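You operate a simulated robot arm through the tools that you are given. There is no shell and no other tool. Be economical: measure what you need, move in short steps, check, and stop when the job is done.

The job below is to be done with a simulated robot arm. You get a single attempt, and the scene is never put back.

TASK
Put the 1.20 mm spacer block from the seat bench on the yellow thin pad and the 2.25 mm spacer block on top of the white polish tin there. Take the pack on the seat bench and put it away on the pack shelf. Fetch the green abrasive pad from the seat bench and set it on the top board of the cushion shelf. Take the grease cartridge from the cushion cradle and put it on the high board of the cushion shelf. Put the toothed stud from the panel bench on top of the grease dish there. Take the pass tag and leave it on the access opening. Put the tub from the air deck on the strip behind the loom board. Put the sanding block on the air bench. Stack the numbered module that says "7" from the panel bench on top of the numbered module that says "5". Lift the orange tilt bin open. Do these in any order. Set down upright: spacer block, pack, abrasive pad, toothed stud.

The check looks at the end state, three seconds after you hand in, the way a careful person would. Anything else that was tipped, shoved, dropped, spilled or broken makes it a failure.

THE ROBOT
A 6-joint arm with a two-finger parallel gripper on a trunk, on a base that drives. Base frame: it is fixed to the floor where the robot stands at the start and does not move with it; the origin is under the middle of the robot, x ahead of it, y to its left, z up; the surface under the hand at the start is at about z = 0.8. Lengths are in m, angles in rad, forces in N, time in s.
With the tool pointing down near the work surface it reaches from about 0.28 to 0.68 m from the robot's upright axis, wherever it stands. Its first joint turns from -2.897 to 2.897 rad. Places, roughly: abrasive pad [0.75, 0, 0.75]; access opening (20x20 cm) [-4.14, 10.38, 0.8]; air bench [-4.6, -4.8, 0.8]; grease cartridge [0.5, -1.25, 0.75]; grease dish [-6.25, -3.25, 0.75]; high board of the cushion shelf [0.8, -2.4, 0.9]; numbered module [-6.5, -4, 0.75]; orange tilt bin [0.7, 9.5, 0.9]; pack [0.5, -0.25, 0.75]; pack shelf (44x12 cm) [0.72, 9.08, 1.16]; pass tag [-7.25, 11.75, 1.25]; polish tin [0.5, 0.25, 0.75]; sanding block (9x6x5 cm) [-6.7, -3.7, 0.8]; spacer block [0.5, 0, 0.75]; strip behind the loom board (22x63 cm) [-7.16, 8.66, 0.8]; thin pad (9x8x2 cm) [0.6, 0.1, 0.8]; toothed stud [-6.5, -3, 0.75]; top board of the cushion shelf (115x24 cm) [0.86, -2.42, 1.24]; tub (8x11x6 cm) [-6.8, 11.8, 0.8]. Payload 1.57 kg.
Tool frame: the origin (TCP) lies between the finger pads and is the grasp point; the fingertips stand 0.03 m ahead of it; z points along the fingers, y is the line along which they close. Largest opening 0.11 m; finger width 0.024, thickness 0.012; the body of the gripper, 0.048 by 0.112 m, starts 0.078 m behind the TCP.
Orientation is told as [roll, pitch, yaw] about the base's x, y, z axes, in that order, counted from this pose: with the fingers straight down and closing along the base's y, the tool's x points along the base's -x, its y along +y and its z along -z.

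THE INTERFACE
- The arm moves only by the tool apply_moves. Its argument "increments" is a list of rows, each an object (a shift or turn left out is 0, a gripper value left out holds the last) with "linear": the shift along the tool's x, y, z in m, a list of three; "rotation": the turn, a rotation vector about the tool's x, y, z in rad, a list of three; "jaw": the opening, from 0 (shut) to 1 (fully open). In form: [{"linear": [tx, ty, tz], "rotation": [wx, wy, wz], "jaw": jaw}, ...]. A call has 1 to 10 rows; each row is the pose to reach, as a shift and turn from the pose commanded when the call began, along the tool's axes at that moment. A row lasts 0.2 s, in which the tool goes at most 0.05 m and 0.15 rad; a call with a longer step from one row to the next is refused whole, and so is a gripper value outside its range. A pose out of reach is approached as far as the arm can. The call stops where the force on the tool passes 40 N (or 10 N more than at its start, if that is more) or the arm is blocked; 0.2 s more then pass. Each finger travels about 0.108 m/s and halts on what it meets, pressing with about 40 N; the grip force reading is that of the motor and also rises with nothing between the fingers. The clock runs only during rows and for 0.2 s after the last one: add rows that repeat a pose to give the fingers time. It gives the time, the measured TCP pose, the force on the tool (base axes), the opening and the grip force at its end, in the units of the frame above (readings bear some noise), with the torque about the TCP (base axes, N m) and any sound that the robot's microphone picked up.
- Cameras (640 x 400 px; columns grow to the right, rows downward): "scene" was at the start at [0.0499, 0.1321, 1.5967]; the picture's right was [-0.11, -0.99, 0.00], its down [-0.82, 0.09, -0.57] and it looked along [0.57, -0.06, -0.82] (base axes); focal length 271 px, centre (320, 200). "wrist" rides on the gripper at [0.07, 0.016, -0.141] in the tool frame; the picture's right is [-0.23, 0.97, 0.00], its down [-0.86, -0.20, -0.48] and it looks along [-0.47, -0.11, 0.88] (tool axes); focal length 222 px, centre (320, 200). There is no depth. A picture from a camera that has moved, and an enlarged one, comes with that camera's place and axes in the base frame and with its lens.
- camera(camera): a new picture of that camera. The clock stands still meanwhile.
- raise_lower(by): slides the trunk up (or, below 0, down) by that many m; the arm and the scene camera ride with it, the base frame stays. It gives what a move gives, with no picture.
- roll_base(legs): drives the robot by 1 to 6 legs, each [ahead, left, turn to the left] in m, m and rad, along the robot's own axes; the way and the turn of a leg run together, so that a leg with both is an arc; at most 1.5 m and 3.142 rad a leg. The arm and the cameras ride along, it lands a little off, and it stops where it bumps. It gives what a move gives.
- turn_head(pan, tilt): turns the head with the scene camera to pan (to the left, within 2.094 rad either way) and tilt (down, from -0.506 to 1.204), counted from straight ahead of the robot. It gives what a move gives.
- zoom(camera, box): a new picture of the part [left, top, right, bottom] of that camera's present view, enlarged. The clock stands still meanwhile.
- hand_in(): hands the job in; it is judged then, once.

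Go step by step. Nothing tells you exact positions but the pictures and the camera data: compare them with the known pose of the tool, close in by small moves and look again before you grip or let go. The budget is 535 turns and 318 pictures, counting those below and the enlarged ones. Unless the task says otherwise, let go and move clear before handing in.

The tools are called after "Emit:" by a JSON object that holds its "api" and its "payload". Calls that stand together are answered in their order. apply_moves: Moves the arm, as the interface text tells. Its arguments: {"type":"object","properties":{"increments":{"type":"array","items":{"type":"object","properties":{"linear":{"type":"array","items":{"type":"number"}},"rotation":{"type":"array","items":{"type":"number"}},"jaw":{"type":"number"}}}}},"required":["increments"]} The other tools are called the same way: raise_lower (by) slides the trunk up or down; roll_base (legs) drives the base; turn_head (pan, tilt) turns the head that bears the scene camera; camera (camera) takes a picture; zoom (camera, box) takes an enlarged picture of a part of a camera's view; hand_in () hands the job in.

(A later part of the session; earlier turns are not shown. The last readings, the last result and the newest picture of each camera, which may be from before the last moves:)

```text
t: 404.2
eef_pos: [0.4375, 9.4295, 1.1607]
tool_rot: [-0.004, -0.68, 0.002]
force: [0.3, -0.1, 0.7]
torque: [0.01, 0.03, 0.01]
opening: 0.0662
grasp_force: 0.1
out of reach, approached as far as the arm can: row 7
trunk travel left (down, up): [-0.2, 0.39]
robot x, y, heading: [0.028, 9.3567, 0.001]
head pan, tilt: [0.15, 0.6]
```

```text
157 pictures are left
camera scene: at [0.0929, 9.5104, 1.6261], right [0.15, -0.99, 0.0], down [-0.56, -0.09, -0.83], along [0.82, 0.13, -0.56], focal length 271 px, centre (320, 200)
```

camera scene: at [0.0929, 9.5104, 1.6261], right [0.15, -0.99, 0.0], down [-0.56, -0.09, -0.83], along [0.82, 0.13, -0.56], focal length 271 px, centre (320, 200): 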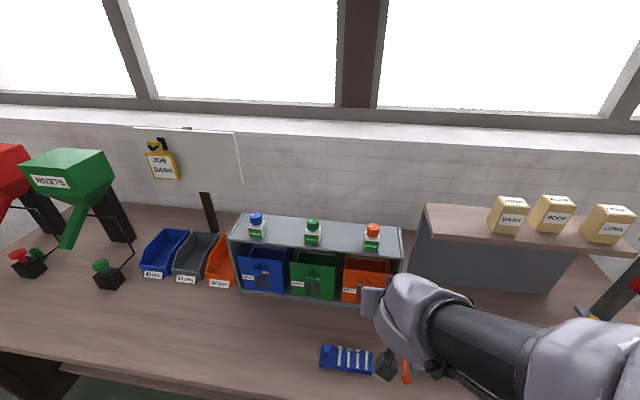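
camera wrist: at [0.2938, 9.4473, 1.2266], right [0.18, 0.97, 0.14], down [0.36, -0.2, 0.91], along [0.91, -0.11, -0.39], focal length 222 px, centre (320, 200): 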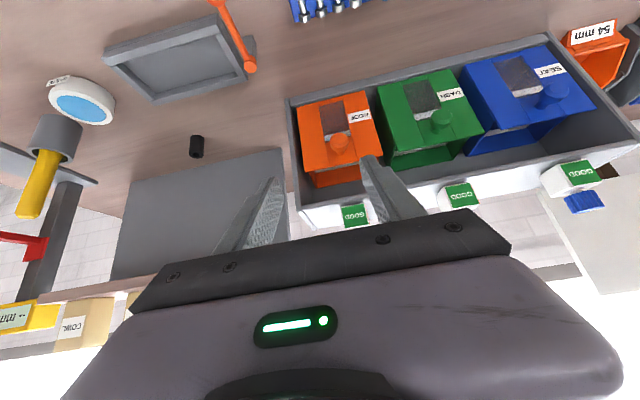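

Emit:
{"api": "zoom", "payload": {"camera": "wrist", "box": [270, 60, 430, 230]}}

Emit:
{"api": "zoom", "payload": {"camera": "scene", "box": [320, 210, 440, 330]}}

```text
2.35 times, centred on (350, 145) of wrist
camera zoom: at [0.2938, 9.4473, 1.2266], right [0.18, 0.97, 0.14], down [0.36, -0.2, 0.91], along [0.91, -0.11, -0.39], focal length 523 px, centre (249, 329)
```

zoom: 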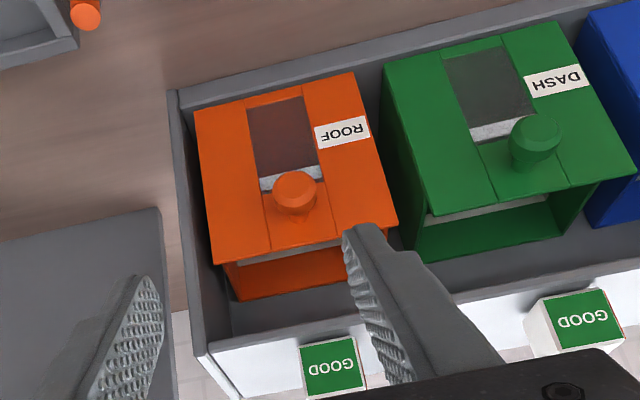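

```text
3.33 times, centred on (380, 270) of scene
camera zoom: at [0.0929, 9.5104, 1.6261], right [0.15, -0.99, 0.0], down [-0.56, -0.09, -0.83], along [0.82, 0.13, -0.56], focal length 903 px, centre (120, -33)
```

zoom: 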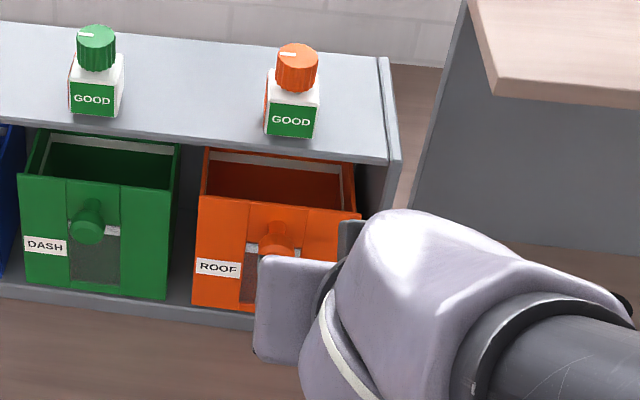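

Emit:
{"api": "apply_moves", "payload": {"increments": [{"linear": [-0.01, 0.008, 0.045]}, {"linear": [-0.02, 0.016, 0.09]}, {"linear": [-0.03, 0.024, 0.135]}, {"linear": [-0.035, 0.0265, 0.18]}]}}

Emit:
{"api": "camera", "payload": {"camera": "wrist"}}

Emit:
{"api": "zoom", "payload": {"camera": "scene", "box": [320, 210, 440, 330]}}

```text
t: 405.2
eef_pos: [0.582, 9.4556, 1.0447]
tool_rot: [0.001, -0.696, 0.001]
force: [0.0, -0.3, -0.5]
torque: [-0.01, 0.01, 0.02]
opening: 0.0662
grasp_force: 0.1
trunk travel left (down, up): [-0.2, 0.39]
robot x, y, heading: [0.0292, 9.3556, 0.002]
head pan, tilt: [0.15, 0.6]
```

```text
154 pictures are left
camera wrist: at [0.4372, 9.4725, 1.1077], right [0.17, 0.97, 0.15], down [0.35, -0.2, 0.92], along [0.92, -0.11, -0.37], focal length 222 px, centre (320, 200)
```

wrist: 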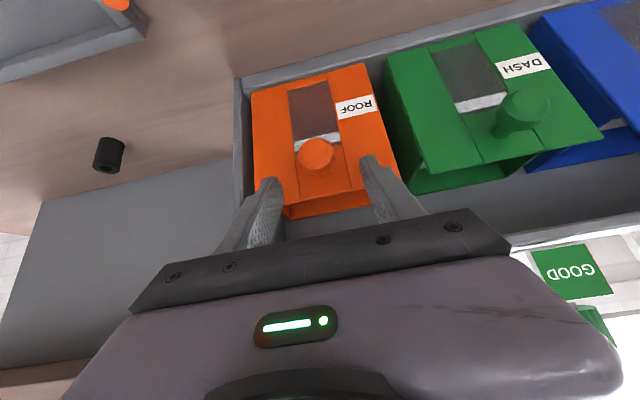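

```text
3.33 times, centred on (380, 270) of scene
camera zoom: at [0.094, 9.5106, 1.626], right [0.15, -0.99, 0.0], down [-0.56, -0.09, -0.82], along [0.81, 0.13, -0.57], focal length 903 px, centre (120, -33)
```

zoom: 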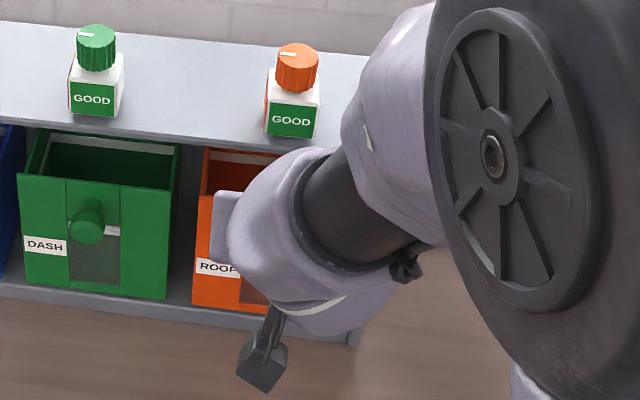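

Emit:
{"api": "apply_moves", "payload": {"increments": [{"linear": [0.004, -0.001, 0.02]}, {"linear": [0.008, -0.001, 0.04]}]}}

Emit:
{"api": "camera", "payload": {"camera": "wrist"}}

```text
t: 405.8
eef_pos: [0.594, 9.4532, 1.0115]
tool_rot: [0.003, -0.697, 0.0]
force: [-37.4, 1.0, 16.9]
torque: [-0.64, 0.05, -1.31]
opening: 0.0656
grasp_force: 0.0
trunk travel left (down, up): [-0.2, 0.39]
robot x, y, heading: [0.0247, 9.3583, 0.003]
head pan, tilt: [0.15, 0.6]
```

```text
152 pictures are left
camera wrist: at [0.4496, 9.4708, 1.0744], right [0.17, 0.97, 0.15], down [0.35, -0.2, 0.92], along [0.92, -0.11, -0.37], focal length 222 px, centre (320, 200)
```

wrist: 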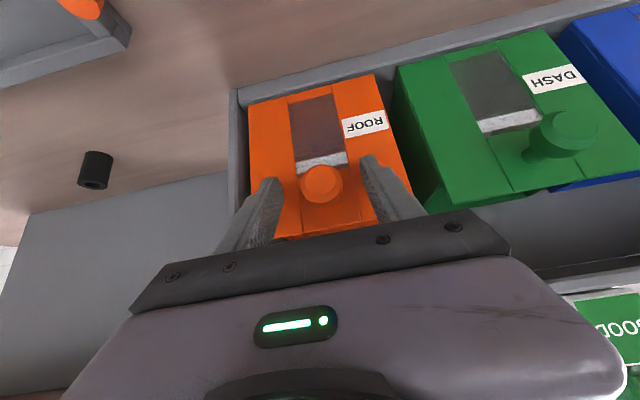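

Fingertips touch the plate with the knob between them. I'll back off slightly and grip the knob.

Emit:
{"api": "apply_moves", "payload": {"increments": [{"linear": [0.0, 0.001, -0.004]}, {"linear": [0.0, 0.001, -0.006], "jaw": 0}, {"linear": [0.0, 0.001, -0.006], "jaw": 0}, {"linear": [0.0, 0.001, -0.006], "jaw": 0}, {"linear": [0.0, 0.001, -0.006], "jaw": 0}]}}

Emit:
{"api": "camera", "payload": {"camera": "wrist"}}

```text
t: 407.0
eef_pos: [0.5947, 9.4558, 1.0156]
tool_rot: [0.0, -0.7, 0.001]
force: [-25.3, 6.4, -3.8]
torque: [0.21, 0.43, -0.46]
opening: 0.0296
grasp_force: 39.3
trunk travel left (down, up): [-0.2, 0.39]
robot x, y, heading: [0.0253, 9.3561, 0.002]
head pan, tilt: [0.15, 0.6]
```

```text
151 pictures are left
camera wrist: at [0.4494, 9.4729, 1.0783], right [0.17, 0.97, 0.15], down [0.35, -0.2, 0.92], along [0.92, -0.11, -0.37], focal length 222 px, centre (320, 200)
```

wrist: 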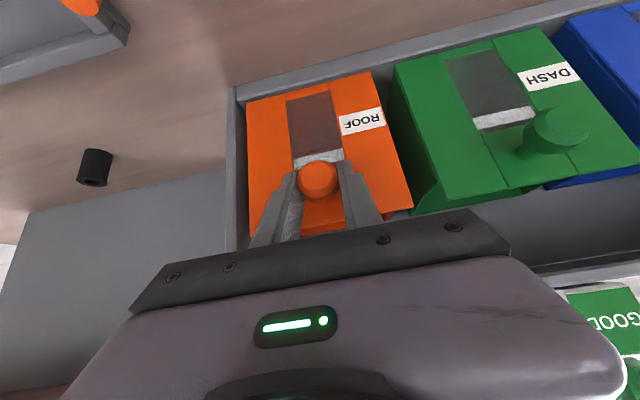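

Gripped. I'll try a small pull outward along the bottom-hinge arc and watch the force.

Emit:
{"api": "apply_moves", "payload": {"increments": [{"linear": [0.006, 0, -0.002]}, {"linear": [0.012, 0, -0.0035]}, {"linear": [0.019, 0, -0.0054]}]}}

Emit:
{"api": "camera", "payload": {"camera": "wrist"}}

```text
t: 407.8
eef_pos: [0.5796, 9.4562, 1.0109]
tool_rot: [0.002, -0.705, -0.001]
force: [2.5, 11.5, 24.7]
torque: [0.15, -1.04, -0.03]
opening: 0.0298
grasp_force: 39.8
trunk travel left (down, up): [-0.2, 0.39]
robot x, y, heading: [0.0265, 9.3569, 0.002]
head pan, tilt: [0.15, 0.6]
```

```text
150 pictures are left
camera wrist: at [0.4337, 9.4731, 1.0713], right [0.17, 0.97, 0.15], down [0.34, -0.2, 0.92], along [0.92, -0.11, -0.37], focal length 222 px, centre (320, 200)
```

wrist: 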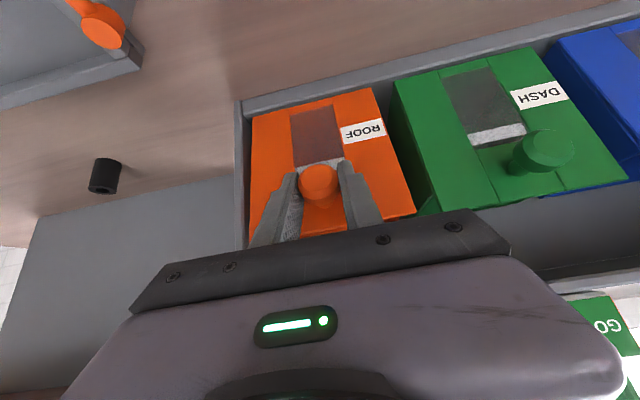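

Downward is resisted, so the path goes outward and up. I'll follow by force.

Emit:
{"api": "apply_moves", "payload": {"increments": [{"linear": [-0.002, 0, -0.003]}, {"linear": [-0.003, 0, -0.006]}]}}

Emit:
{"api": "apply_moves", "payload": {"increments": [{"linear": [0.003, 0, -0.003]}, {"linear": [0.006, 0, -0.006]}]}}

```text
t: 408.4
eef_pos: [0.5795, 9.4568, 1.0083]
tool_rot: [-0.001, -0.69, 0.002]
force: [13.2, 11.0, -28.0]
torque: [0.1, -0.41, -0.03]
opening: 0.0294
grasp_force: 39.2
trunk travel left (down, up): [-0.2, 0.39]
robot x, y, heading: [0.0271, 9.3569, 0.004]
head pan, tilt: [0.15, 0.6]
```

```text
t: 409.0
eef_pos: [0.5723, 9.4557, 1.0116]
tool_rot: [-0.001, -0.696, -0.001]
force: [16.8, 8.8, -30.8]
torque: [0.06, -0.48, 0.23]
opening: 0.0295
grasp_force: 39.5
trunk travel left (down, up): [-0.2, 0.39]
robot x, y, heading: [0.0262, 9.3543, -0.001]
head pan, tilt: [0.15, 0.6]
```

Emit:
{"api": "apply_moves", "payload": {"increments": [{"linear": [0.0055, 0, -0.0013]}, {"linear": [0.0109, 0, -0.0026]}]}}

Emit:
{"api": "apply_moves", "payload": {"increments": [{"linear": [0.0055, 0, -0.0013]}, {"linear": [0.0109, 0, -0.0026]}]}}

Emit:
{"api": "camera", "payload": {"camera": "wrist"}}

```text
t: 409.6
eef_pos: [0.5625, 9.4564, 1.0081]
tool_rot: [-0.001, -0.7, -0.002]
force: [16.3, 7.5, -8.5]
torque: [0.09, -1.25, 0.33]
opening: 0.0295
grasp_force: 38.9
trunk travel left (down, up): [-0.2, 0.39]
robot x, y, heading: [0.029, 9.3566, -0.001]
head pan, tilt: [0.15, 0.6]
```

```text
t: 410.2
eef_pos: [0.5496, 9.4565, 1.0041]
tool_rot: [0.0, -0.699, -0.003]
force: [12.8, 7.0, 0.8]
torque: [0.07, -1.35, 0.05]
opening: 0.0298
grasp_force: 39.1
trunk travel left (down, up): [-0.2, 0.39]
robot x, y, heading: [0.03, 9.355, 0.002]
head pan, tilt: [0.15, 0.6]
```

```text
149 pictures are left
camera wrist: at [0.4052, 9.4731, 1.0669], right [0.17, 0.97, 0.15], down [0.35, -0.2, 0.92], along [0.92, -0.11, -0.37], focal length 222 px, centre (320, 200)
```

wrist: 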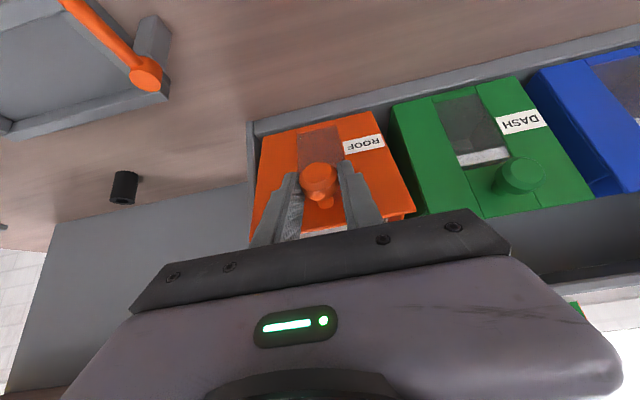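

The bin is tilting out. I'll keep following the arc.

Emit:
{"api": "apply_moves", "payload": {"increments": [{"linear": [0.0052, 0, -0.0016]}, {"linear": [0.0104, 0, -0.0032]}, {"linear": [0.0156, 0, -0.0047]}, {"linear": [0.0208, 0, -0.0063]}]}}

Emit:
{"api": "apply_moves", "payload": {"increments": [{"linear": [0.0056, 0, -0.0011]}, {"linear": [0.0112, 0, -0.0022]}, {"linear": [0.0168, 0, -0.0033]}, {"linear": [0.0224, 0, -0.0044]}]}}

Emit:
{"api": "camera", "payload": {"camera": "wrist"}}

```text
t: 411.2
eef_pos: [0.5314, 9.4568, 0.9938]
tool_rot: [0.0, -0.696, 0.0]
force: [21.8, 7.4, -14.1]
torque: [0.12, -1.07, 0.05]
opening: 0.0297
grasp_force: 39.4
trunk travel left (down, up): [-0.2, 0.39]
robot x, y, heading: [0.0288, 9.3595, 0.003]
head pan, tilt: [0.15, 0.6]
```

```text
t: 412.2
eef_pos: [0.5125, 9.4554, 0.9834]
tool_rot: [-0.005, -0.695, 0.0]
force: [26.8, 6.1, -14.5]
torque: [0.09, -0.96, 0.04]
opening: 0.0297
grasp_force: 40.0
trunk travel left (down, up): [-0.2, 0.39]
robot x, y, heading: [0.0268, 9.3578, 0.002]
head pan, tilt: [0.15, 0.6]
```

```text
148 pictures are left
camera wrist: at [0.3682, 9.4741, 1.0467], right [0.18, 0.97, 0.14], down [0.35, -0.2, 0.92], along [0.92, -0.11, -0.38], focal length 222 px, centre (320, 200)
```

wrist: 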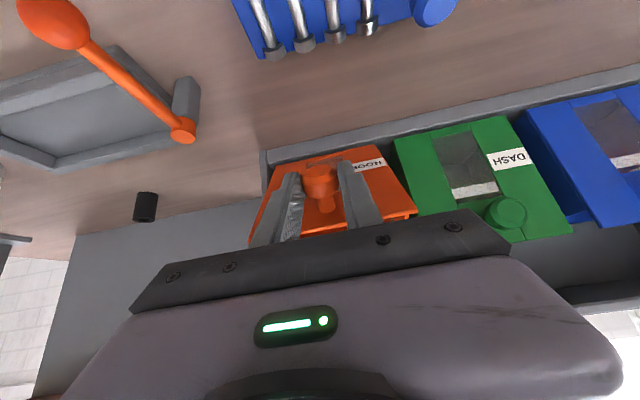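

Emit:
{"api": "apply_moves", "payload": {"increments": [{"linear": [0.005, 0, 0.0025]}, {"linear": [0.01, 0, 0.004]}, {"linear": [0.015, 0, 0.0048]}, {"linear": [0.0195, 0, 0.0052]}]}}

Emit:
{"api": "camera", "payload": {"camera": "scene"}}

```text
t: 413.1
eef_pos: [0.5047, 9.4564, 0.9752]
tool_rot: [-0.006, -0.702, -0.018]
force: [9.2, -14.6, 0.2]
torque: [-0.67, -0.06, -0.27]
opening: 0.0295
grasp_force: 39.4
out of reach, approached as far as the arm can: row 2, 3, 4
trunk travel left (down, up): [-0.2, 0.39]
robot x, y, heading: [0.0241, 9.3559, -0.001]
head pan, tilt: [0.15, 0.6]
stopped in row 4: the force on the tool passed its limit at 45 N (the readings are from after the stop); the commanded pose is now the measured one
```

```text
147 pictures are left
camera scene: at [0.0949, 9.5076, 1.6262], right [0.15, -0.99, 0.0], down [-0.56, -0.08, -0.82], along [0.82, 0.12, -0.57], focal length 271 px, centre (320, 200)
```

scene: 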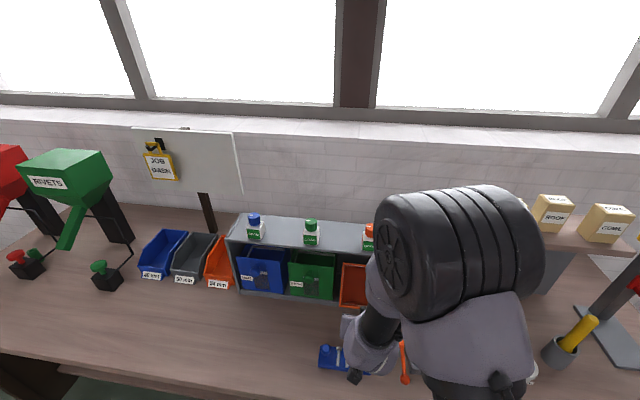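

The arm runs out of room at this pitch, so I'll continue by moving the base back and the trunk down in small alternating steps.

Emit:
{"api": "raise_lower", "payload": {"by": -0.012}}

Emit:
{"api": "roll_base", "payload": {"legs": [[-0.015, 0, 0]]}}

```text
t: 413.5
eef_pos: [0.5049, 9.4562, 0.9741]
tool_rot: [-0.002, -0.715, -0.02]
force: [-8.5, -8.7, 18.8]
torque: [-0.75, -0.17, 0.01]
opening: 0.0298
grasp_force: 39.4
trunk travel left (down, up): [-0.195, 0.395]
robot x, y, heading: [0.025, 9.3543, 0.001]
head pan, tilt: [0.15, 0.6]
stopped: the force on the tool passed its limit at 73 N (the readings are from after the stop); the commanded pose is now the measured one
```

```text
t: 414.4
eef_pos: [0.5014, 9.4572, 0.9734]
tool_rot: [0.002, -0.72, -0.028]
force: [13.4, -3.4, -11.8]
torque: [-0.69, 0.18, 0.3]
opening: 0.0297
grasp_force: 39.3
trunk travel left (down, up): [-0.195, 0.395]
robot x, y, heading: [0.0192, 9.3539, -0.005]
head pan, tilt: [0.15, 0.6]
stopped in leg 1: the force on the tool passed its limit at 80 N (the readings are from after the stop); the commanded pose is now the measured one
```

Emit:
{"api": "camera", "payload": {"camera": "wrist"}}

```text
146 pictures are left
camera wrist: at [0.3569, 9.4773, 1.0347], right [0.2, 0.97, 0.15], down [0.32, -0.21, 0.92], along [0.93, -0.13, -0.35], focal length 222 px, centre (320, 200)
```

wrist: 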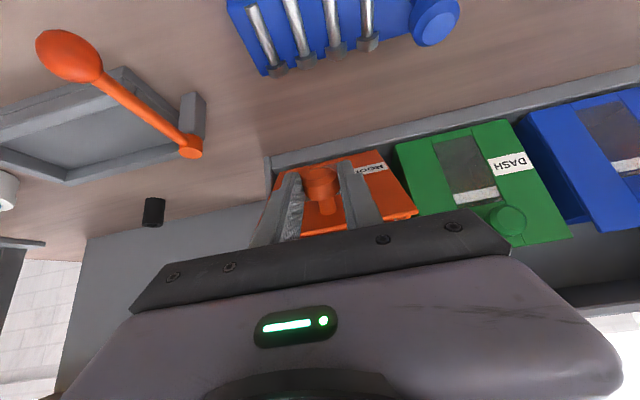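

Emit:
{"api": "apply_moves", "payload": {"increments": [{"linear": [0.003, 0, 0]}, {"linear": [0.006, 0, 0]}, {"linear": [0.009, 0, 0]}]}}

```text
t: 415.2
eef_pos: [0.4967, 9.4565, 0.9703]
tool_rot: [0.001, -0.723, -0.033]
force: [30.5, -11.2, 19.7]
torque: [-0.51, -0.91, 0.2]
opening: 0.0301
grasp_force: 39.4
trunk travel left (down, up): [-0.195, 0.395]
robot x, y, heading: [0.0201, 9.3571, -0.005]
head pan, tilt: [0.15, 0.6]
```

It pushes straight back along the path, so the bin is at its open stop. I'll relax and release.

Emit:
{"api": "apply_moves", "payload": {"increments": [{"linear": [-0.004, 0, 0]}, {"linear": [-0.004, 0, 0], "jaw": 0.55}, {"linear": [-0.004, 0, 0], "jaw": 0.55}, {"linear": [-0.004, 0, 0], "jaw": 0.55}]}}

Emit:
{"api": "camera", "payload": {"camera": "wrist"}}

```text
t: 416.2
eef_pos: [0.4975, 9.458, 0.9719]
tool_rot: [0.0, -0.721, -0.026]
force: [0.5, -0.8, -0.5]
torque: [-0.01, 0.03, -0.03]
opening: 0.0603
grasp_force: 0.0
trunk travel left (down, up): [-0.195, 0.395]
robot x, y, heading: [0.0158, 9.3577, 0.0]
head pan, tilt: [0.15, 0.6]
```

```text
145 pictures are left
camera wrist: at [0.3509, 9.4784, 1.0325], right [0.2, 0.97, 0.15], down [0.32, -0.21, 0.92], along [0.93, -0.13, -0.35], focal length 222 px, centre (320, 200)
```

wrist: 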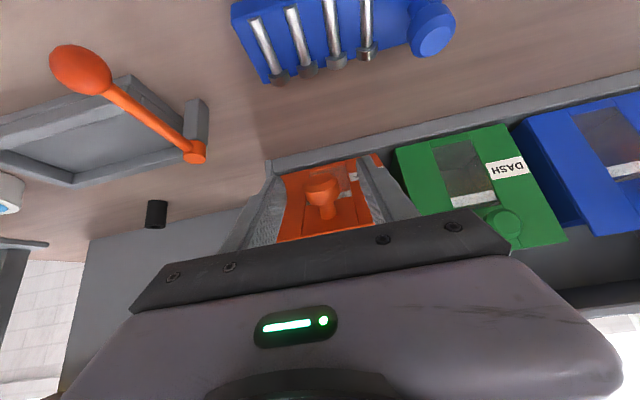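

It stays open. I'll retreat along the finger direction.

Emit:
{"api": "apply_moves", "payload": {"increments": [{"linear": [0.0, 0, -0.02]}, {"linear": [0.0, 0, -0.04]}, {"linear": [0, 0, -0.07]}, {"linear": [0, 0, -0.1]}, {"linear": [0, 0, -0.13]}]}}

Emit:
{"api": "camera", "payload": {"camera": "wrist"}}

Emit:
{"api": "camera", "payload": {"camera": "scene"}}

```text
t: 417.4
eef_pos: [0.4314, 9.4709, 1.0765]
tool_rot: [0.002, -0.721, -0.026]
force: [0.2, -0.6, -0.7]
torque: [0.0, 0.0, 0.0]
opening: 0.0607
grasp_force: 0.2
out of reach, approached as far as the arm can: row 4, 5
trunk travel left (down, up): [-0.195, 0.395]
robot x, y, heading: [0.0163, 9.3578, 0.003]
head pan, tilt: [0.15, 0.6]
```

```text
144 pictures are left
camera wrist: at [0.2854, 9.4913, 1.1368], right [0.2, 0.97, 0.15], down [0.32, -0.21, 0.92], along [0.93, -0.13, -0.35], focal length 222 px, centre (320, 200)
```

wrist: 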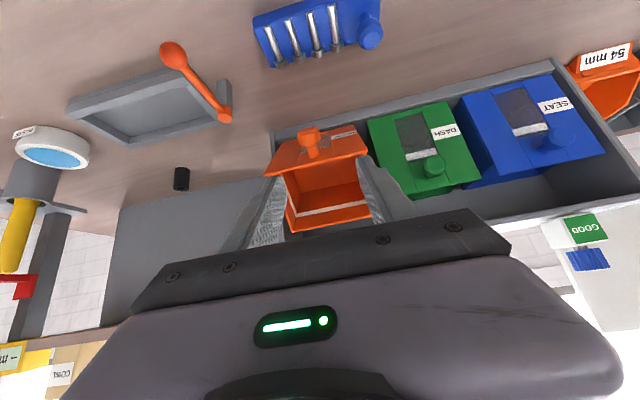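

```text
143 pictures are left
camera scene: at [0.0824, 9.5088, 1.6208], right [0.15, -0.99, 0.0], down [-0.56, -0.08, -0.83], along [0.82, 0.12, -0.56], focal length 271 px, centre (320, 200)
```

scene: 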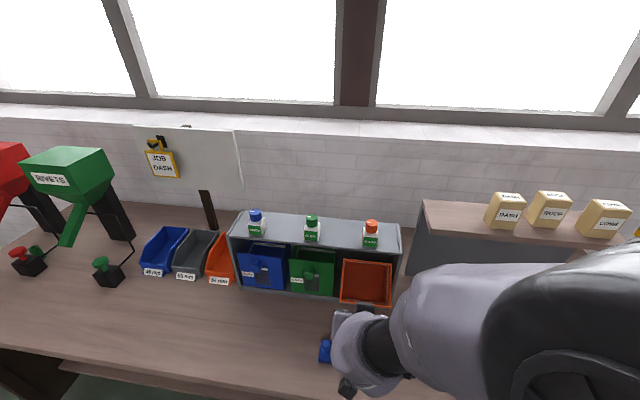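

The bin is fully open. I'll straighten the tool, then travel toward the pass tag / tub area at x≈-7, y≈11.7.

Emit:
{"api": "raise_lower", "payload": {"by": 0.1}}

Emit:
{"api": "apply_moves", "payload": {"increments": [{"linear": [0.0, 0, 0], "rotation": [0, 0.12, 0]}, {"linear": [0.0, 0, 0], "rotation": [0, 0.24, 0]}, {"linear": [0.0, 0, 0], "rotation": [0, 0.36, 0]}, {"linear": [0.0, 0, 0], "rotation": [0, 0.48, 0]}, {"linear": [0.0, 0, 0], "rotation": [0, 0.6, 0]}, {"linear": [0.0, 0, 0], "rotation": [0, 0.72, 0]}]}}

```text
t: 418.7
eef_pos: [0.4315, 9.4695, 1.1755]
tool_rot: [0.003, -0.72, -0.029]
force: [0.8, -0.1, 0.3]
torque: [0.01, -0.03, -0.02]
opening: 0.0607
grasp_force: 0.3
trunk travel left (down, up): [-0.295, 0.295]
robot x, y, heading: [0.0169, 9.3564, -0.0]
head pan, tilt: [0.15, 0.6]
```

```text
t: 420.1
eef_pos: [0.4328, 9.4701, 1.1752]
tool_rot: [0.001, 0.0, -0.026]
force: [0.0, -0.3, -0.9]
torque: [0.0, 0.01, 0.01]
opening: 0.0605
grasp_force: 0.0
out of reach, approached as far as the arm can: row 3
trunk travel left (down, up): [-0.295, 0.295]
robot x, y, heading: [0.0188, 9.3572, -0.0]
head pan, tilt: [0.15, 0.6]
```

Emit:
{"api": "apply_moves", "payload": {"increments": [{"linear": [0.04, -0.03, 0], "rotation": [0, 0, -0.026]}, {"linear": [0.07, -0.06, 0], "rotation": [0, 0, -0.026]}, {"linear": [0.08, -0.09, 0], "rotation": [0, 0, -0.026]}]}}

Emit:
{"api": "roll_base", "payload": {"legs": [[-0.07, 0, 0], [0, 1.0, 0], [0, 1.02, 0]]}}

```text
t: 420.9
eef_pos: [0.3514, 9.3842, 1.1755]
tool_rot: [0.001, -0.002, -0.002]
force: [0.6, 0.4, -0.3]
torque: [0.05, -0.01, 0.0]
opening: 0.0603
grasp_force: 0.0
trunk travel left (down, up): [-0.295, 0.295]
robot x, y, heading: [0.0158, 9.3576, 0.004]
head pan, tilt: [0.15, 0.6]
```

```text
t: 431.7
eef_pos: [0.2798, 11.4232, 1.1757]
tool_rot: [0.001, -0.001, -0.002]
force: [-0.1, 0.8, 0.0]
torque: [0.01, -0.03, -0.01]
opening: 0.0602
grasp_force: 0.0
trunk travel left (down, up): [-0.295, 0.295]
robot x, y, heading: [-0.0518, 11.3942, -0.005]
head pan, tilt: [0.15, 0.6]
```

Emit:
{"api": "roll_base", "payload": {"legs": [[-1.3, -0.01, 0.005], [-1.3, 0, 0], [-0.55, 0, 0]]}}

Emit:
{"api": "turn_head", "payload": {"pan": 2.0, "tilt": 0.25}}

Emit:
{"api": "camera", "payload": {"camera": "scene"}}

```text
t: 447.1
eef_pos: [-2.8688, 11.4234, 1.1743]
tool_rot: [0.002, -0.002, -0.009]
force: [-1.0, 0.0, -0.1]
torque: [0.01, -0.05, 0.01]
opening: 0.0602
grasp_force: 0.0
trunk travel left (down, up): [-0.295, 0.295]
robot x, y, heading: [-3.2021, 11.3983, -0.009]
head pan, tilt: [0.15, 0.6]
```

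```text
t: 448.9
eef_pos: [-2.8682, 11.4232, 1.1755]
tool_rot: [0.002, 0.0, -0.009]
force: [0.3, 0.4, 0.5]
torque: [0.01, -0.02, -0.03]
opening: 0.0607
grasp_force: 0.1
trunk travel left (down, up): [-0.295, 0.295]
robot x, y, heading: [-3.2007, 11.399, -0.011]
head pan, tilt: [2.0, 0.25]
```

```text
142 pictures are left
camera scene: at [-3.26, 11.6225, 1.7529], right [0.91, 0.41, 0.0], down [0.1, -0.23, -0.97], along [-0.4, 0.88, -0.25], focal length 271 px, centre (320, 200)
```

scene: 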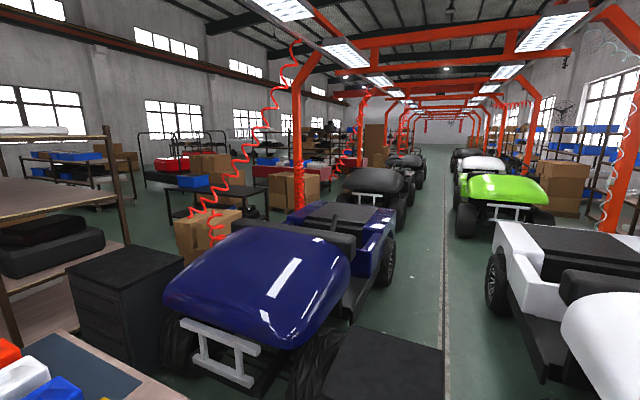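

Emit:
{"api": "roll_base", "payload": {"legs": [[0.15, 0, 0], [0, 0, 1.58], [0, 0, 1.57]]}}

Emit:
{"api": "turn_head", "payload": {"pan": 0.1, "tilt": 0.35}}

Emit:
{"api": "camera", "payload": {"camera": "scene"}}

```text
t: 458.0
eef_pos: [-3.3829, 11.3671, 1.1742]
tool_rot: [0.001, 0.0, -3.14]
force: [-0.1, 0.7, -0.6]
torque: [0.01, 0.02, 0.02]
opening: 0.0604
grasp_force: 0.0
trunk travel left (down, up): [-0.295, 0.295]
robot x, y, heading: [-3.0479, 11.3934, -3.143]
head pan, tilt: [2.0, 0.25]
```

```text
t: 459.8
eef_pos: [-3.3838, 11.3674, 1.1752]
tool_rot: [0.003, -0.001, -3.142]
force: [-0.3, 0.1, 0.1]
torque: [0.02, 0.02, 0.01]
opening: 0.0604
grasp_force: 0.2
trunk travel left (down, up): [-0.295, 0.295]
robot x, y, heading: [-3.0475, 11.3964, -3.142]
head pan, tilt: [0.099, 0.351]
```

```text
141 pictures are left
camera scene: at [-3.1246, 11.2465, 1.7434], right [-0.1, 0.99, 0.0], down [0.34, 0.03, -0.94], along [-0.93, -0.09, -0.34], focal length 271 px, centre (320, 200)
```

scene: 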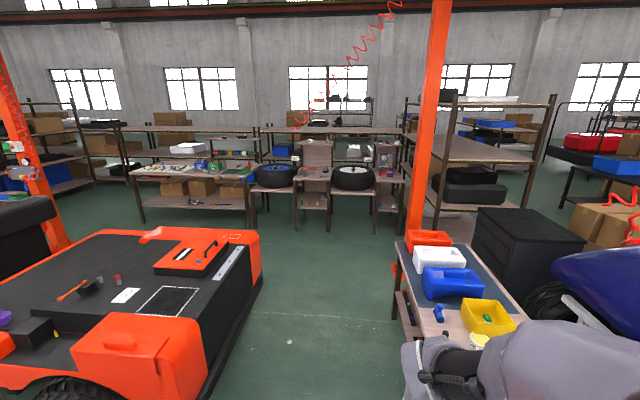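

The access opening is the marked square on the orange vehicle's bed at (-4.14, 10.38). The lane to the air deck at y≈11.17 is clear; driving west to x≈-5.9.

Emit:
{"api": "roll_base", "payload": {"legs": [[0, 0.22, 0], [1.2, 0, 0], [1.2, 0, 0], [0.45, 0, 0]]}}

Emit:
{"api": "camera", "payload": {"camera": "scene"}}

```text
t: 475.2
eef_pos: [-6.2292, 11.1833, 1.1753]
tool_rot: [0.0, -0.001, 3.124]
force: [0.0, 0.2, -0.2]
torque: [0.0, -0.04, 0.01]
opening: 0.0606
grasp_force: 0.1
trunk travel left (down, up): [-0.295, 0.295]
robot x, y, heading: [-5.8968, 11.2061, 3.126]
head pan, tilt: [0.099, 0.351]
```

```text
140 pictures are left
camera scene: at [-5.9738, 11.0562, 1.7434], right [-0.08, 1.0, 0.0], down [0.34, 0.03, -0.94], along [-0.94, -0.08, -0.34], focal length 271 px, centre (320, 200)
```

scene: 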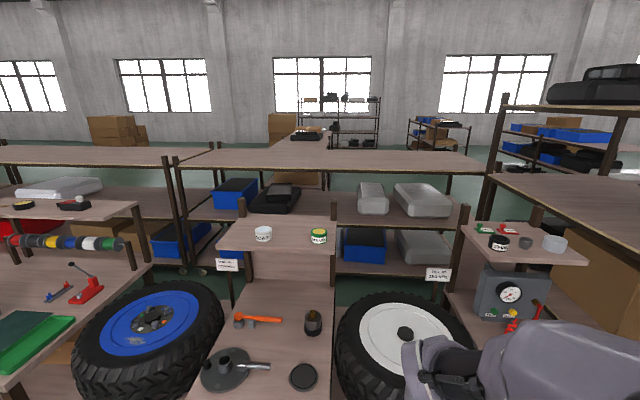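

Emit:
{"api": "zoom", "payload": {"camera": "scene", "box": [400, 180, 640, 350]}}

Emit:
{"api": "zoom", "payload": {"camera": "scene", "box": [180, 190, 420, 400]}}

```text
2.35 times, centred on (520, 265) of scene
camera zoom: at [-5.9738, 11.0562, 1.7434], right [-0.08, 1.0, 0.0], down [0.34, 0.03, -0.94], along [-0.94, -0.08, -0.34], focal length 638 px, centre (-151, 47)
```

zoom: 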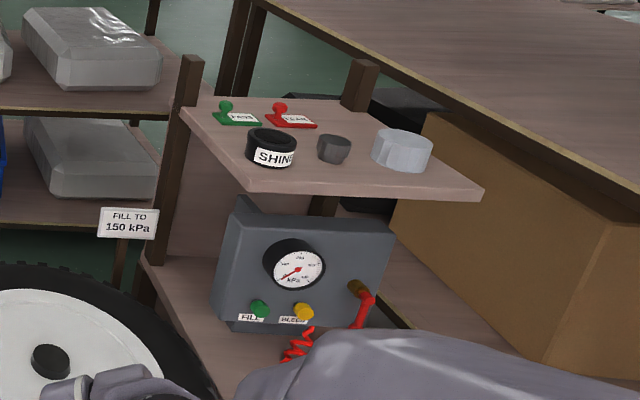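

```text
1.90 times, centred on (300, 295) of scene
camera zoom: at [-5.9738, 11.0562, 1.7434], right [-0.08, 1.0, 0.0], down [0.34, 0.03, -0.94], along [-0.94, -0.08, -0.34], focal length 516 px, centre (358, 19)
```

zoom: 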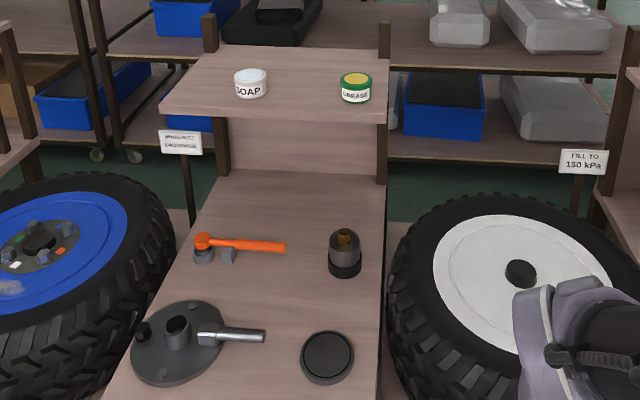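

Emit:
{"api": "zoom", "payload": {"camera": "scene", "box": [465, 205, 575, 265]}}

Emit:
{"api": "roll_base", "payload": {"legs": [[0, -0.5, 0.015]]}}

Emit:
{"api": "turn_head", "payload": {"pan": -0.1, "tilt": 0.6}}

Emit:
{"api": "camera", "payload": {"camera": "scene"}}

Emit:
{"api": "camera", "payload": {"camera": "wrist"}}

```text
5.82 times, centred on (520, 235) of scene
camera zoom: at [-5.9738, 11.0562, 1.7434], right [-0.08, 1.0, 0.0], down [0.34, 0.03, -0.94], along [-0.94, -0.08, -0.34], focal length 1577 px, centre (-844, -4)
```

zoom: 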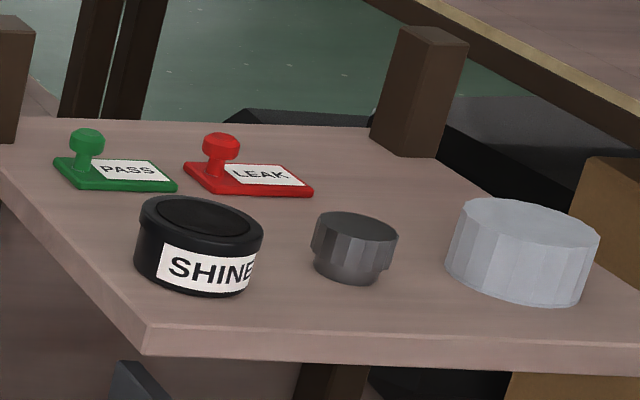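

```text
t: 477.9
eef_pos: [-6.2254, 11.6334, 1.1753]
tool_rot: [0.001, -0.002, 3.133]
force: [0.1, -0.5, 0.0]
torque: [0.08, -0.02, -0.02]
opening: 0.0607
grasp_force: 0.1
trunk travel left (down, up): [-0.295, 0.295]
robot x, y, heading: [-5.8915, 11.661, 3.134]
head pan, tilt: [0.099, 0.351]
stopped in leg 1: the robot was blocked; the commanded pose is now the measured one
```

```text
t: 478.7
eef_pos: [-6.2257, 11.6353, 1.1756]
tool_rot: [0.002, -0.001, 3.134]
force: [0.5, 0.2, 0.3]
torque: [0.03, -0.02, 0.03]
opening: 0.0605
grasp_force: 0.1
trunk travel left (down, up): [-0.295, 0.295]
robot x, y, heading: [-5.8922, 11.6629, 3.135]
head pan, tilt: [-0.099, 0.6]
```

```text
136 pictures are left
camera scene: at [-5.9621, 11.5301, 1.7207], right [0.11, 0.99, 0.0], down [0.56, -0.06, -0.83], along [-0.82, 0.09, -0.56], focal length 271 px, centre (320, 200)
```

scene: 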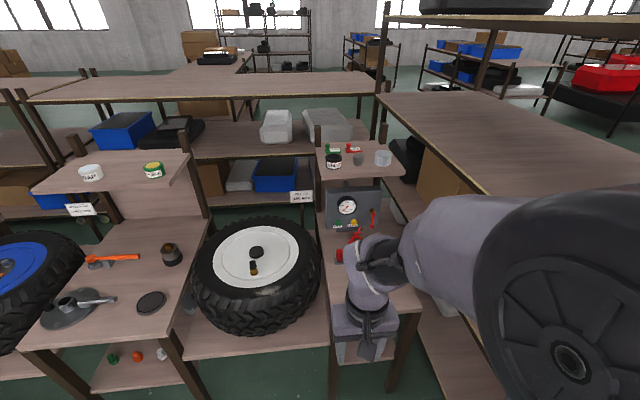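

```text
135 pictures are left
camera wrist: at [-6.1561, 11.6191, 1.3165], right [-0.23, -0.97, 0.0], down [-0.85, 0.21, 0.48], along [-0.47, 0.11, -0.88], focal length 222 px, centre (320, 200)
```

wrist: 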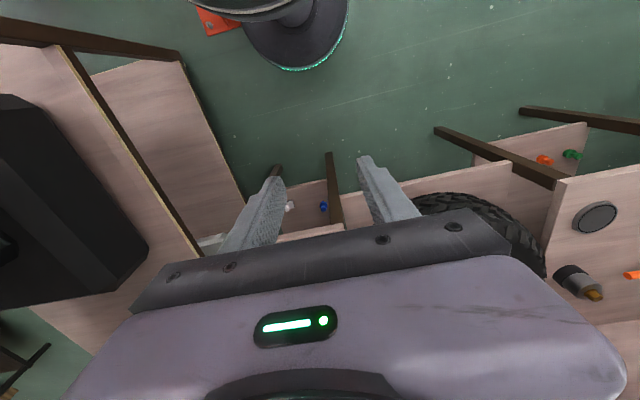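

The red post's base plate blocked me on the right. I'll go forward first, toward the air deck, then look for the tub and the PASS tag.

Emit:
{"api": "roll_base", "payload": {"legs": [[0.3, 0.02, 0]]}}

Emit:
{"api": "turn_head", "payload": {"pan": -0.2, "tilt": 0.7}}

Emit:
{"api": "camera", "payload": {"camera": "scene"}}

Emit:
{"api": "camera", "payload": {"camera": "wrist"}}

```text
t: 480.7
eef_pos: [-6.5233, 11.6177, 1.1752]
tool_rot: [0.001, 0.0, 3.134]
force: [0.0, 0.6, 0.7]
torque: [-0.05, -0.01, 0.01]
opening: 0.0605
grasp_force: 0.0
trunk travel left (down, up): [-0.295, 0.295]
robot x, y, heading: [-6.1936, 11.6436, 3.134]
head pan, tilt: [-0.099, 0.6]
```

```text
t: 481.4
eef_pos: [-6.523, 11.6188, 1.1759]
tool_rot: [0.002, -0.003, 3.133]
force: [0.2, 0.0, -0.6]
torque: [-0.03, -0.02, 0.03]
opening: 0.0606
grasp_force: 0.0
trunk travel left (down, up): [-0.295, 0.295]
robot x, y, heading: [-6.1912, 11.6443, 3.132]
head pan, tilt: [-0.201, 0.7]
```

```text
134 pictures are left
camera scene: at [-6.255, 11.521, 1.7121], right [0.21, 0.98, 0.0], down [0.63, -0.13, -0.77], along [-0.75, 0.16, -0.64], focal length 271 px, centre (320, 200)
```

scene: 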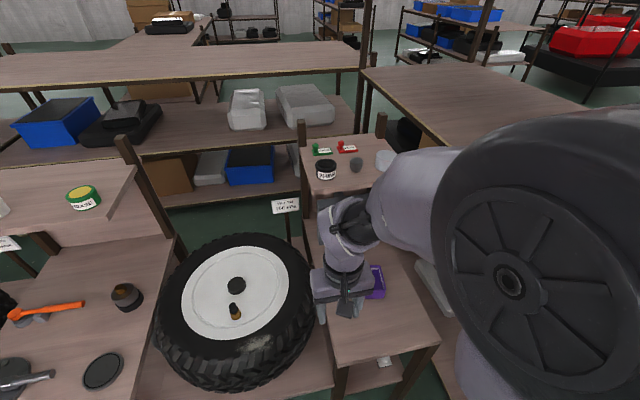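

```text
133 pictures are left
camera wrist: at [-6.4537, 11.6021, 1.3166], right [-0.24, -0.97, 0.0], down [-0.85, 0.21, 0.48], along [-0.47, 0.11, -0.88], focal length 222 px, centre (320, 200)
```

wrist: 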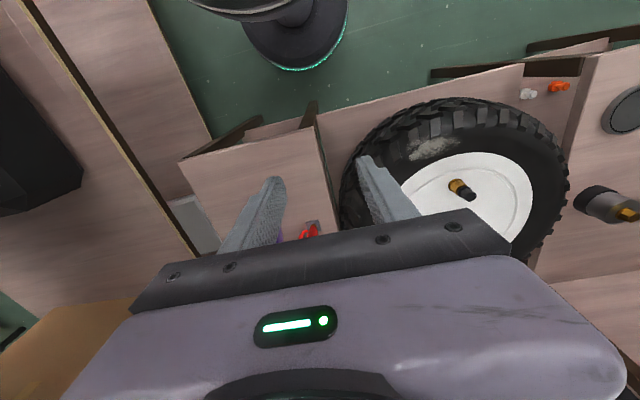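

The tub is the purple box on the deck near (-6.76, 11.84). I'll move above it.

Emit:
{"api": "apply_moves", "payload": {"increments": [{"linear": [-0.03, -0.033, 0], "jaw": 1.0}, {"linear": [-0.06, -0.066, 0]}, {"linear": [-0.09, -0.1, 0.02]}, {"linear": [-0.12, -0.133, 0.04]}, {"linear": [-0.15, -0.166, 0.06]}, {"linear": [-0.18, -0.2, 0.08]}, {"linear": [-0.2, -0.21, 0.12]}]}}

Emit:
{"api": "camera", "payload": {"camera": "wrist"}}

Emit:
{"api": "camera", "payload": {"camera": "scene"}}

```text
t: 483.0
eef_pos: [-6.7205, 11.8308, 1.0551]
tool_rot: [0.002, -0.003, 3.132]
force: [-0.1, -0.8, -0.6]
torque: [-0.01, -0.02, -0.03]
opening: 0.1097
grasp_force: 0.1
trunk travel left (down, up): [-0.295, 0.295]
robot x, y, heading: [-6.188, 11.6447, 3.133]
head pan, tilt: [-0.201, 0.7]
```

```text
132 pictures are left
camera wrist: at [-6.6525, 11.8144, 1.1958], right [-0.24, -0.97, 0.0], down [-0.85, 0.21, 0.48], along [-0.47, 0.11, -0.88], focal length 222 px, centre (320, 200)
```

wrist: 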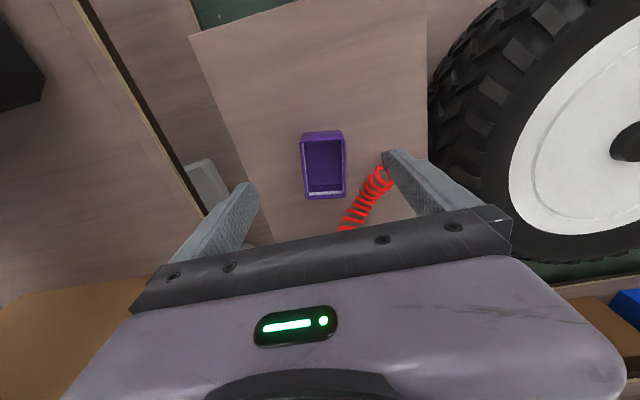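

```text
131 pictures are left
camera scene: at [-6.2565, 11.5212, 1.7119], right [0.21, 0.98, 0.0], down [0.63, -0.13, -0.76], along [-0.75, 0.16, -0.65], focal length 271 px, centre (320, 200)
```

scene: 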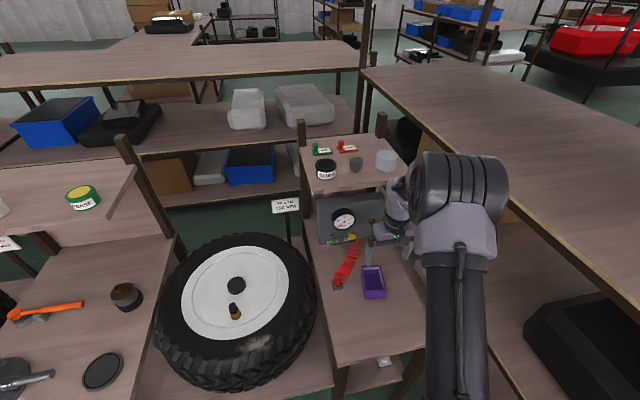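

Emit:
{"api": "apply_moves", "payload": {"increments": [{"linear": [-0.02, -0.003, 0.03], "rotation": [0, 0, 0.05]}, {"linear": [-0.0415, -0.004, 0.06], "rotation": [0, 0, 0.1]}, {"linear": [-0.0415, -0.004, 0.1], "rotation": [0, 0, 0.1]}, {"linear": [-0.0415, -0.004, 0.13], "rotation": [0, 0, 0.1]}]}}

Emit:
{"api": "camera", "payload": {"camera": "wrist"}}

```text
t: 484.0
eef_pos: [-6.7628, 11.8351, 0.9249]
tool_rot: [0.003, -0.004, 3.032]
force: [0.0, -0.4, 0.0]
torque: [-0.03, 0.0, 0.01]
opening: 0.1104
grasp_force: 0.1
trunk travel left (down, up): [-0.295, 0.295]
robot x, y, heading: [-6.1899, 11.6476, 3.135]
head pan, tilt: [-0.201, 0.7]
```

```text
130 pictures are left
camera wrist: at [-6.6956, 11.8115, 1.0655], right [-0.33, -0.94, 0.0], down [-0.83, 0.29, 0.48], along [-0.45, 0.16, -0.88], focal length 222 px, centre (320, 200)
```

wrist: 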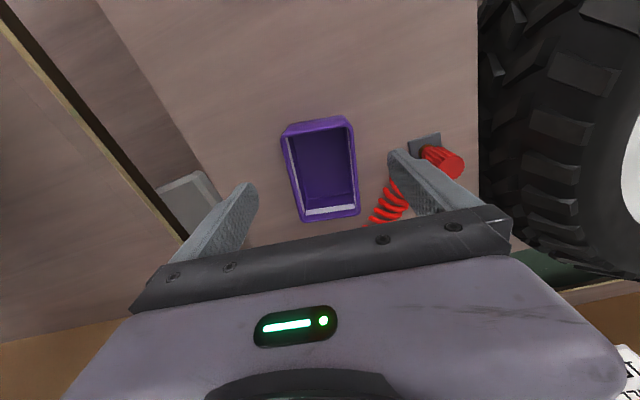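

Emit:
{"api": "apply_moves", "payload": {"increments": [{"linear": [0, 0, 0.0], "jaw": 0.83}, {"linear": [0, 0, 0.03], "jaw": 0.83}, {"linear": [0, 0, 0.06], "jaw": 0.83}, {"linear": [0, 0, 0.08], "jaw": 0.83}]}}

Emit:
{"api": "apply_moves", "payload": {"increments": [{"jaw": 0.0}, {"jaw": 0.0}, {"jaw": 0.0}, {"jaw": 0.0}]}}

Emit:
{"api": "camera", "payload": {"camera": "wrist"}}

```text
t: 485.0
eef_pos: [-6.7631, 11.8327, 0.8458]
tool_rot: [0.003, -0.001, 3.03]
force: [0.1, 0.5, 0.4]
torque: [-0.01, 0.0, 0.01]
opening: 0.0913
grasp_force: 0.0
trunk travel left (down, up): [-0.295, 0.295]
robot x, y, heading: [-6.1906, 11.6377, 3.134]
head pan, tilt: [-0.201, 0.7]
```

```text
t: 486.0
eef_pos: [-6.7636, 11.8341, 0.8456]
tool_rot: [0.003, -0.002, 3.034]
force: [-0.4, -0.5, 0.0]
torque: [0.05, -0.01, 0.05]
opening: 0.0752
grasp_force: 39.7
trunk travel left (down, up): [-0.295, 0.295]
robot x, y, heading: [-6.1876, 11.6467, 3.123]
head pan, tilt: [-0.201, 0.7]
```

```text
129 pictures are left
camera wrist: at [-6.696, 11.8102, 0.986], right [-0.33, -0.94, 0.0], down [-0.83, 0.29, 0.48], along [-0.45, 0.16, -0.88], focal length 222 px, centre (320, 200)
```

wrist: 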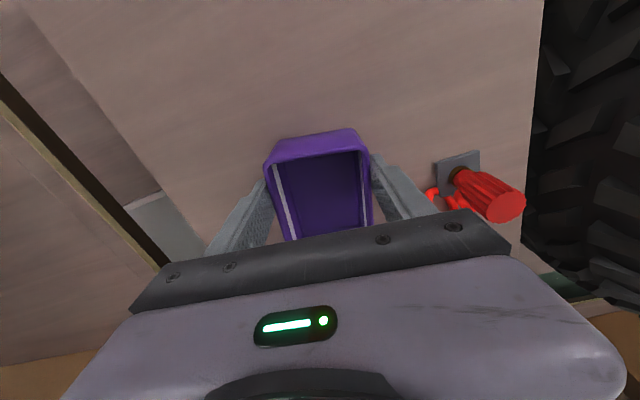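

Tub gripped. Lift and retract.

Emit:
{"api": "apply_moves", "payload": {"increments": [{"linear": [0, 0, -0.04]}, {"linear": [0, 0, -0.08]}, {"linear": [0, 0, -0.12]}, {"linear": [0, 0, -0.16]}, {"linear": [0.02, 0.02, -0.2]}, {"linear": [0.05, 0.05, -0.22]}, {"linear": [0.08, 0.08, -0.24]}, {"linear": [0.11, 0.11, -0.26]}, {"linear": [0.14, 0.13, -0.28]}, {"linear": [0.18, 0.15, -0.29]}]}}

Emit:
{"api": "camera", "payload": {"camera": "wrist"}}

Emit:
{"api": "turn_head", "payload": {"pan": 0.9, "tilt": 0.4}}

Emit:
{"api": "camera", "payload": {"camera": "scene"}}

```text
t: 488.2
eef_pos: [-6.5999, 11.6649, 1.1362]
tool_rot: [0.002, -0.002, 3.032]
force: [-0.5, 0.2, -1.1]
torque: [0.01, 0.0, 0.03]
opening: 0.0751
grasp_force: 40.0
trunk travel left (down, up): [-0.295, 0.295]
robot x, y, heading: [-6.1933, 11.6455, 3.128]
head pan, tilt: [-0.201, 0.7]
```

```text
128 pictures are left
camera wrist: at [-6.533, 11.641, 1.2764], right [-0.33, -0.94, 0.0], down [-0.83, 0.29, 0.48], along [-0.45, 0.16, -0.88], focal length 222 px, centre (320, 200)
```

wrist: 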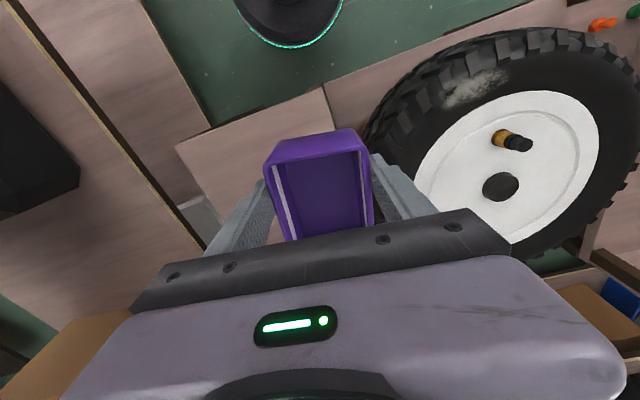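

```text
t: 489.5
eef_pos: [-6.6025, 11.6644, 1.1345]
tool_rot: [0.001, -0.003, 3.033]
force: [0.2, 0.3, -0.9]
torque: [-0.04, 0.01, -0.02]
opening: 0.0748
grasp_force: 39.9
trunk travel left (down, up): [-0.295, 0.295]
robot x, y, heading: [-6.1894, 11.6401, 3.137]
head pan, tilt: [0.901, 0.4]
```

```text
127 pictures are left
camera scene: at [-6.2304, 11.4313, 1.7389], right [-0.78, 0.63, 0.0], down [0.24, 0.3, -0.92], along [-0.58, -0.72, -0.39], focal length 271 px, centre (320, 200)
```

scene: 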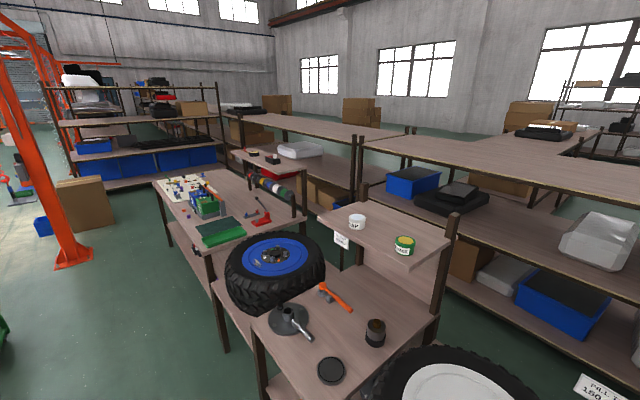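

The loom bench is to the south. I'll back off slightly and slide left along the benches to y≈8.8.

Emit:
{"api": "roll_base", "payload": {"legs": [[-0.15, 0, 0], [0, 1.4, 0], [0, 1.4, 0]]}}

Emit:
{"api": "turn_head", "payload": {"pan": 0.1, "tilt": 0.6}}

Emit:
{"api": "camera", "payload": {"camera": "scene"}}

Emit:
{"api": "camera", "payload": {"camera": "wrist"}}

```text
t: 504.0
eef_pos: [-6.4814, 8.8714, 1.1348]
tool_rot: [0.003, -0.001, 3.02]
force: [0.0, -0.5, -1.3]
torque: [-0.02, -0.06, 0.01]
opening: 0.0738
grasp_force: 39.7
trunk travel left (down, up): [-0.295, 0.295]
robot x, y, heading: [-6.0697, 8.8423, 3.119]
head pan, tilt: [0.901, 0.4]
```

```text
t: 505.2
eef_pos: [-6.4804, 8.8701, 1.1355]
tool_rot: [0.002, -0.002, 3.02]
force: [-0.1, 0.5, -0.7]
torque: [0.05, -0.05, 0.01]
opening: 0.0742
grasp_force: 40.1
trunk travel left (down, up): [-0.295, 0.295]
robot x, y, heading: [-6.0685, 8.8415, 3.119]
head pan, tilt: [0.099, 0.6]
```

```text
126 pictures are left
camera scene: at [-6.1418, 8.6965, 1.7207], right [-0.08, 1.0, 0.0], down [0.56, 0.04, -0.83], along [-0.82, -0.06, -0.56], focal length 271 px, centre (320, 200)
```

scene: 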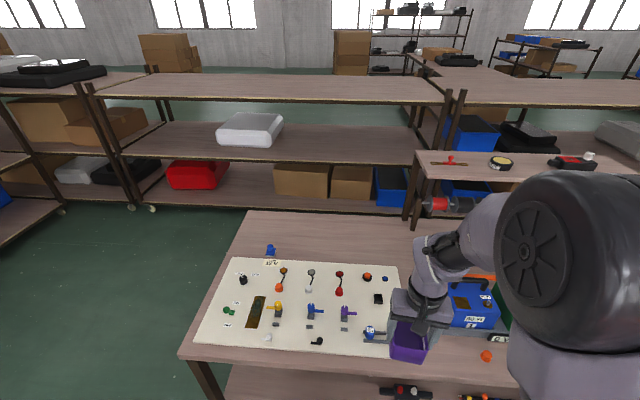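

```text
125 pictures are left
camera wrist: at [-6.4143, 8.8468, 1.276], right [-0.34, -0.94, 0.0], down [-0.82, 0.3, 0.48], along [-0.45, 0.16, -0.88], focal length 222 px, centre (320, 200)
```

wrist: 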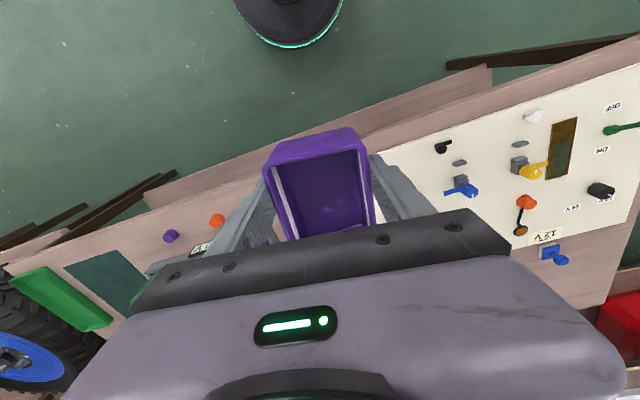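

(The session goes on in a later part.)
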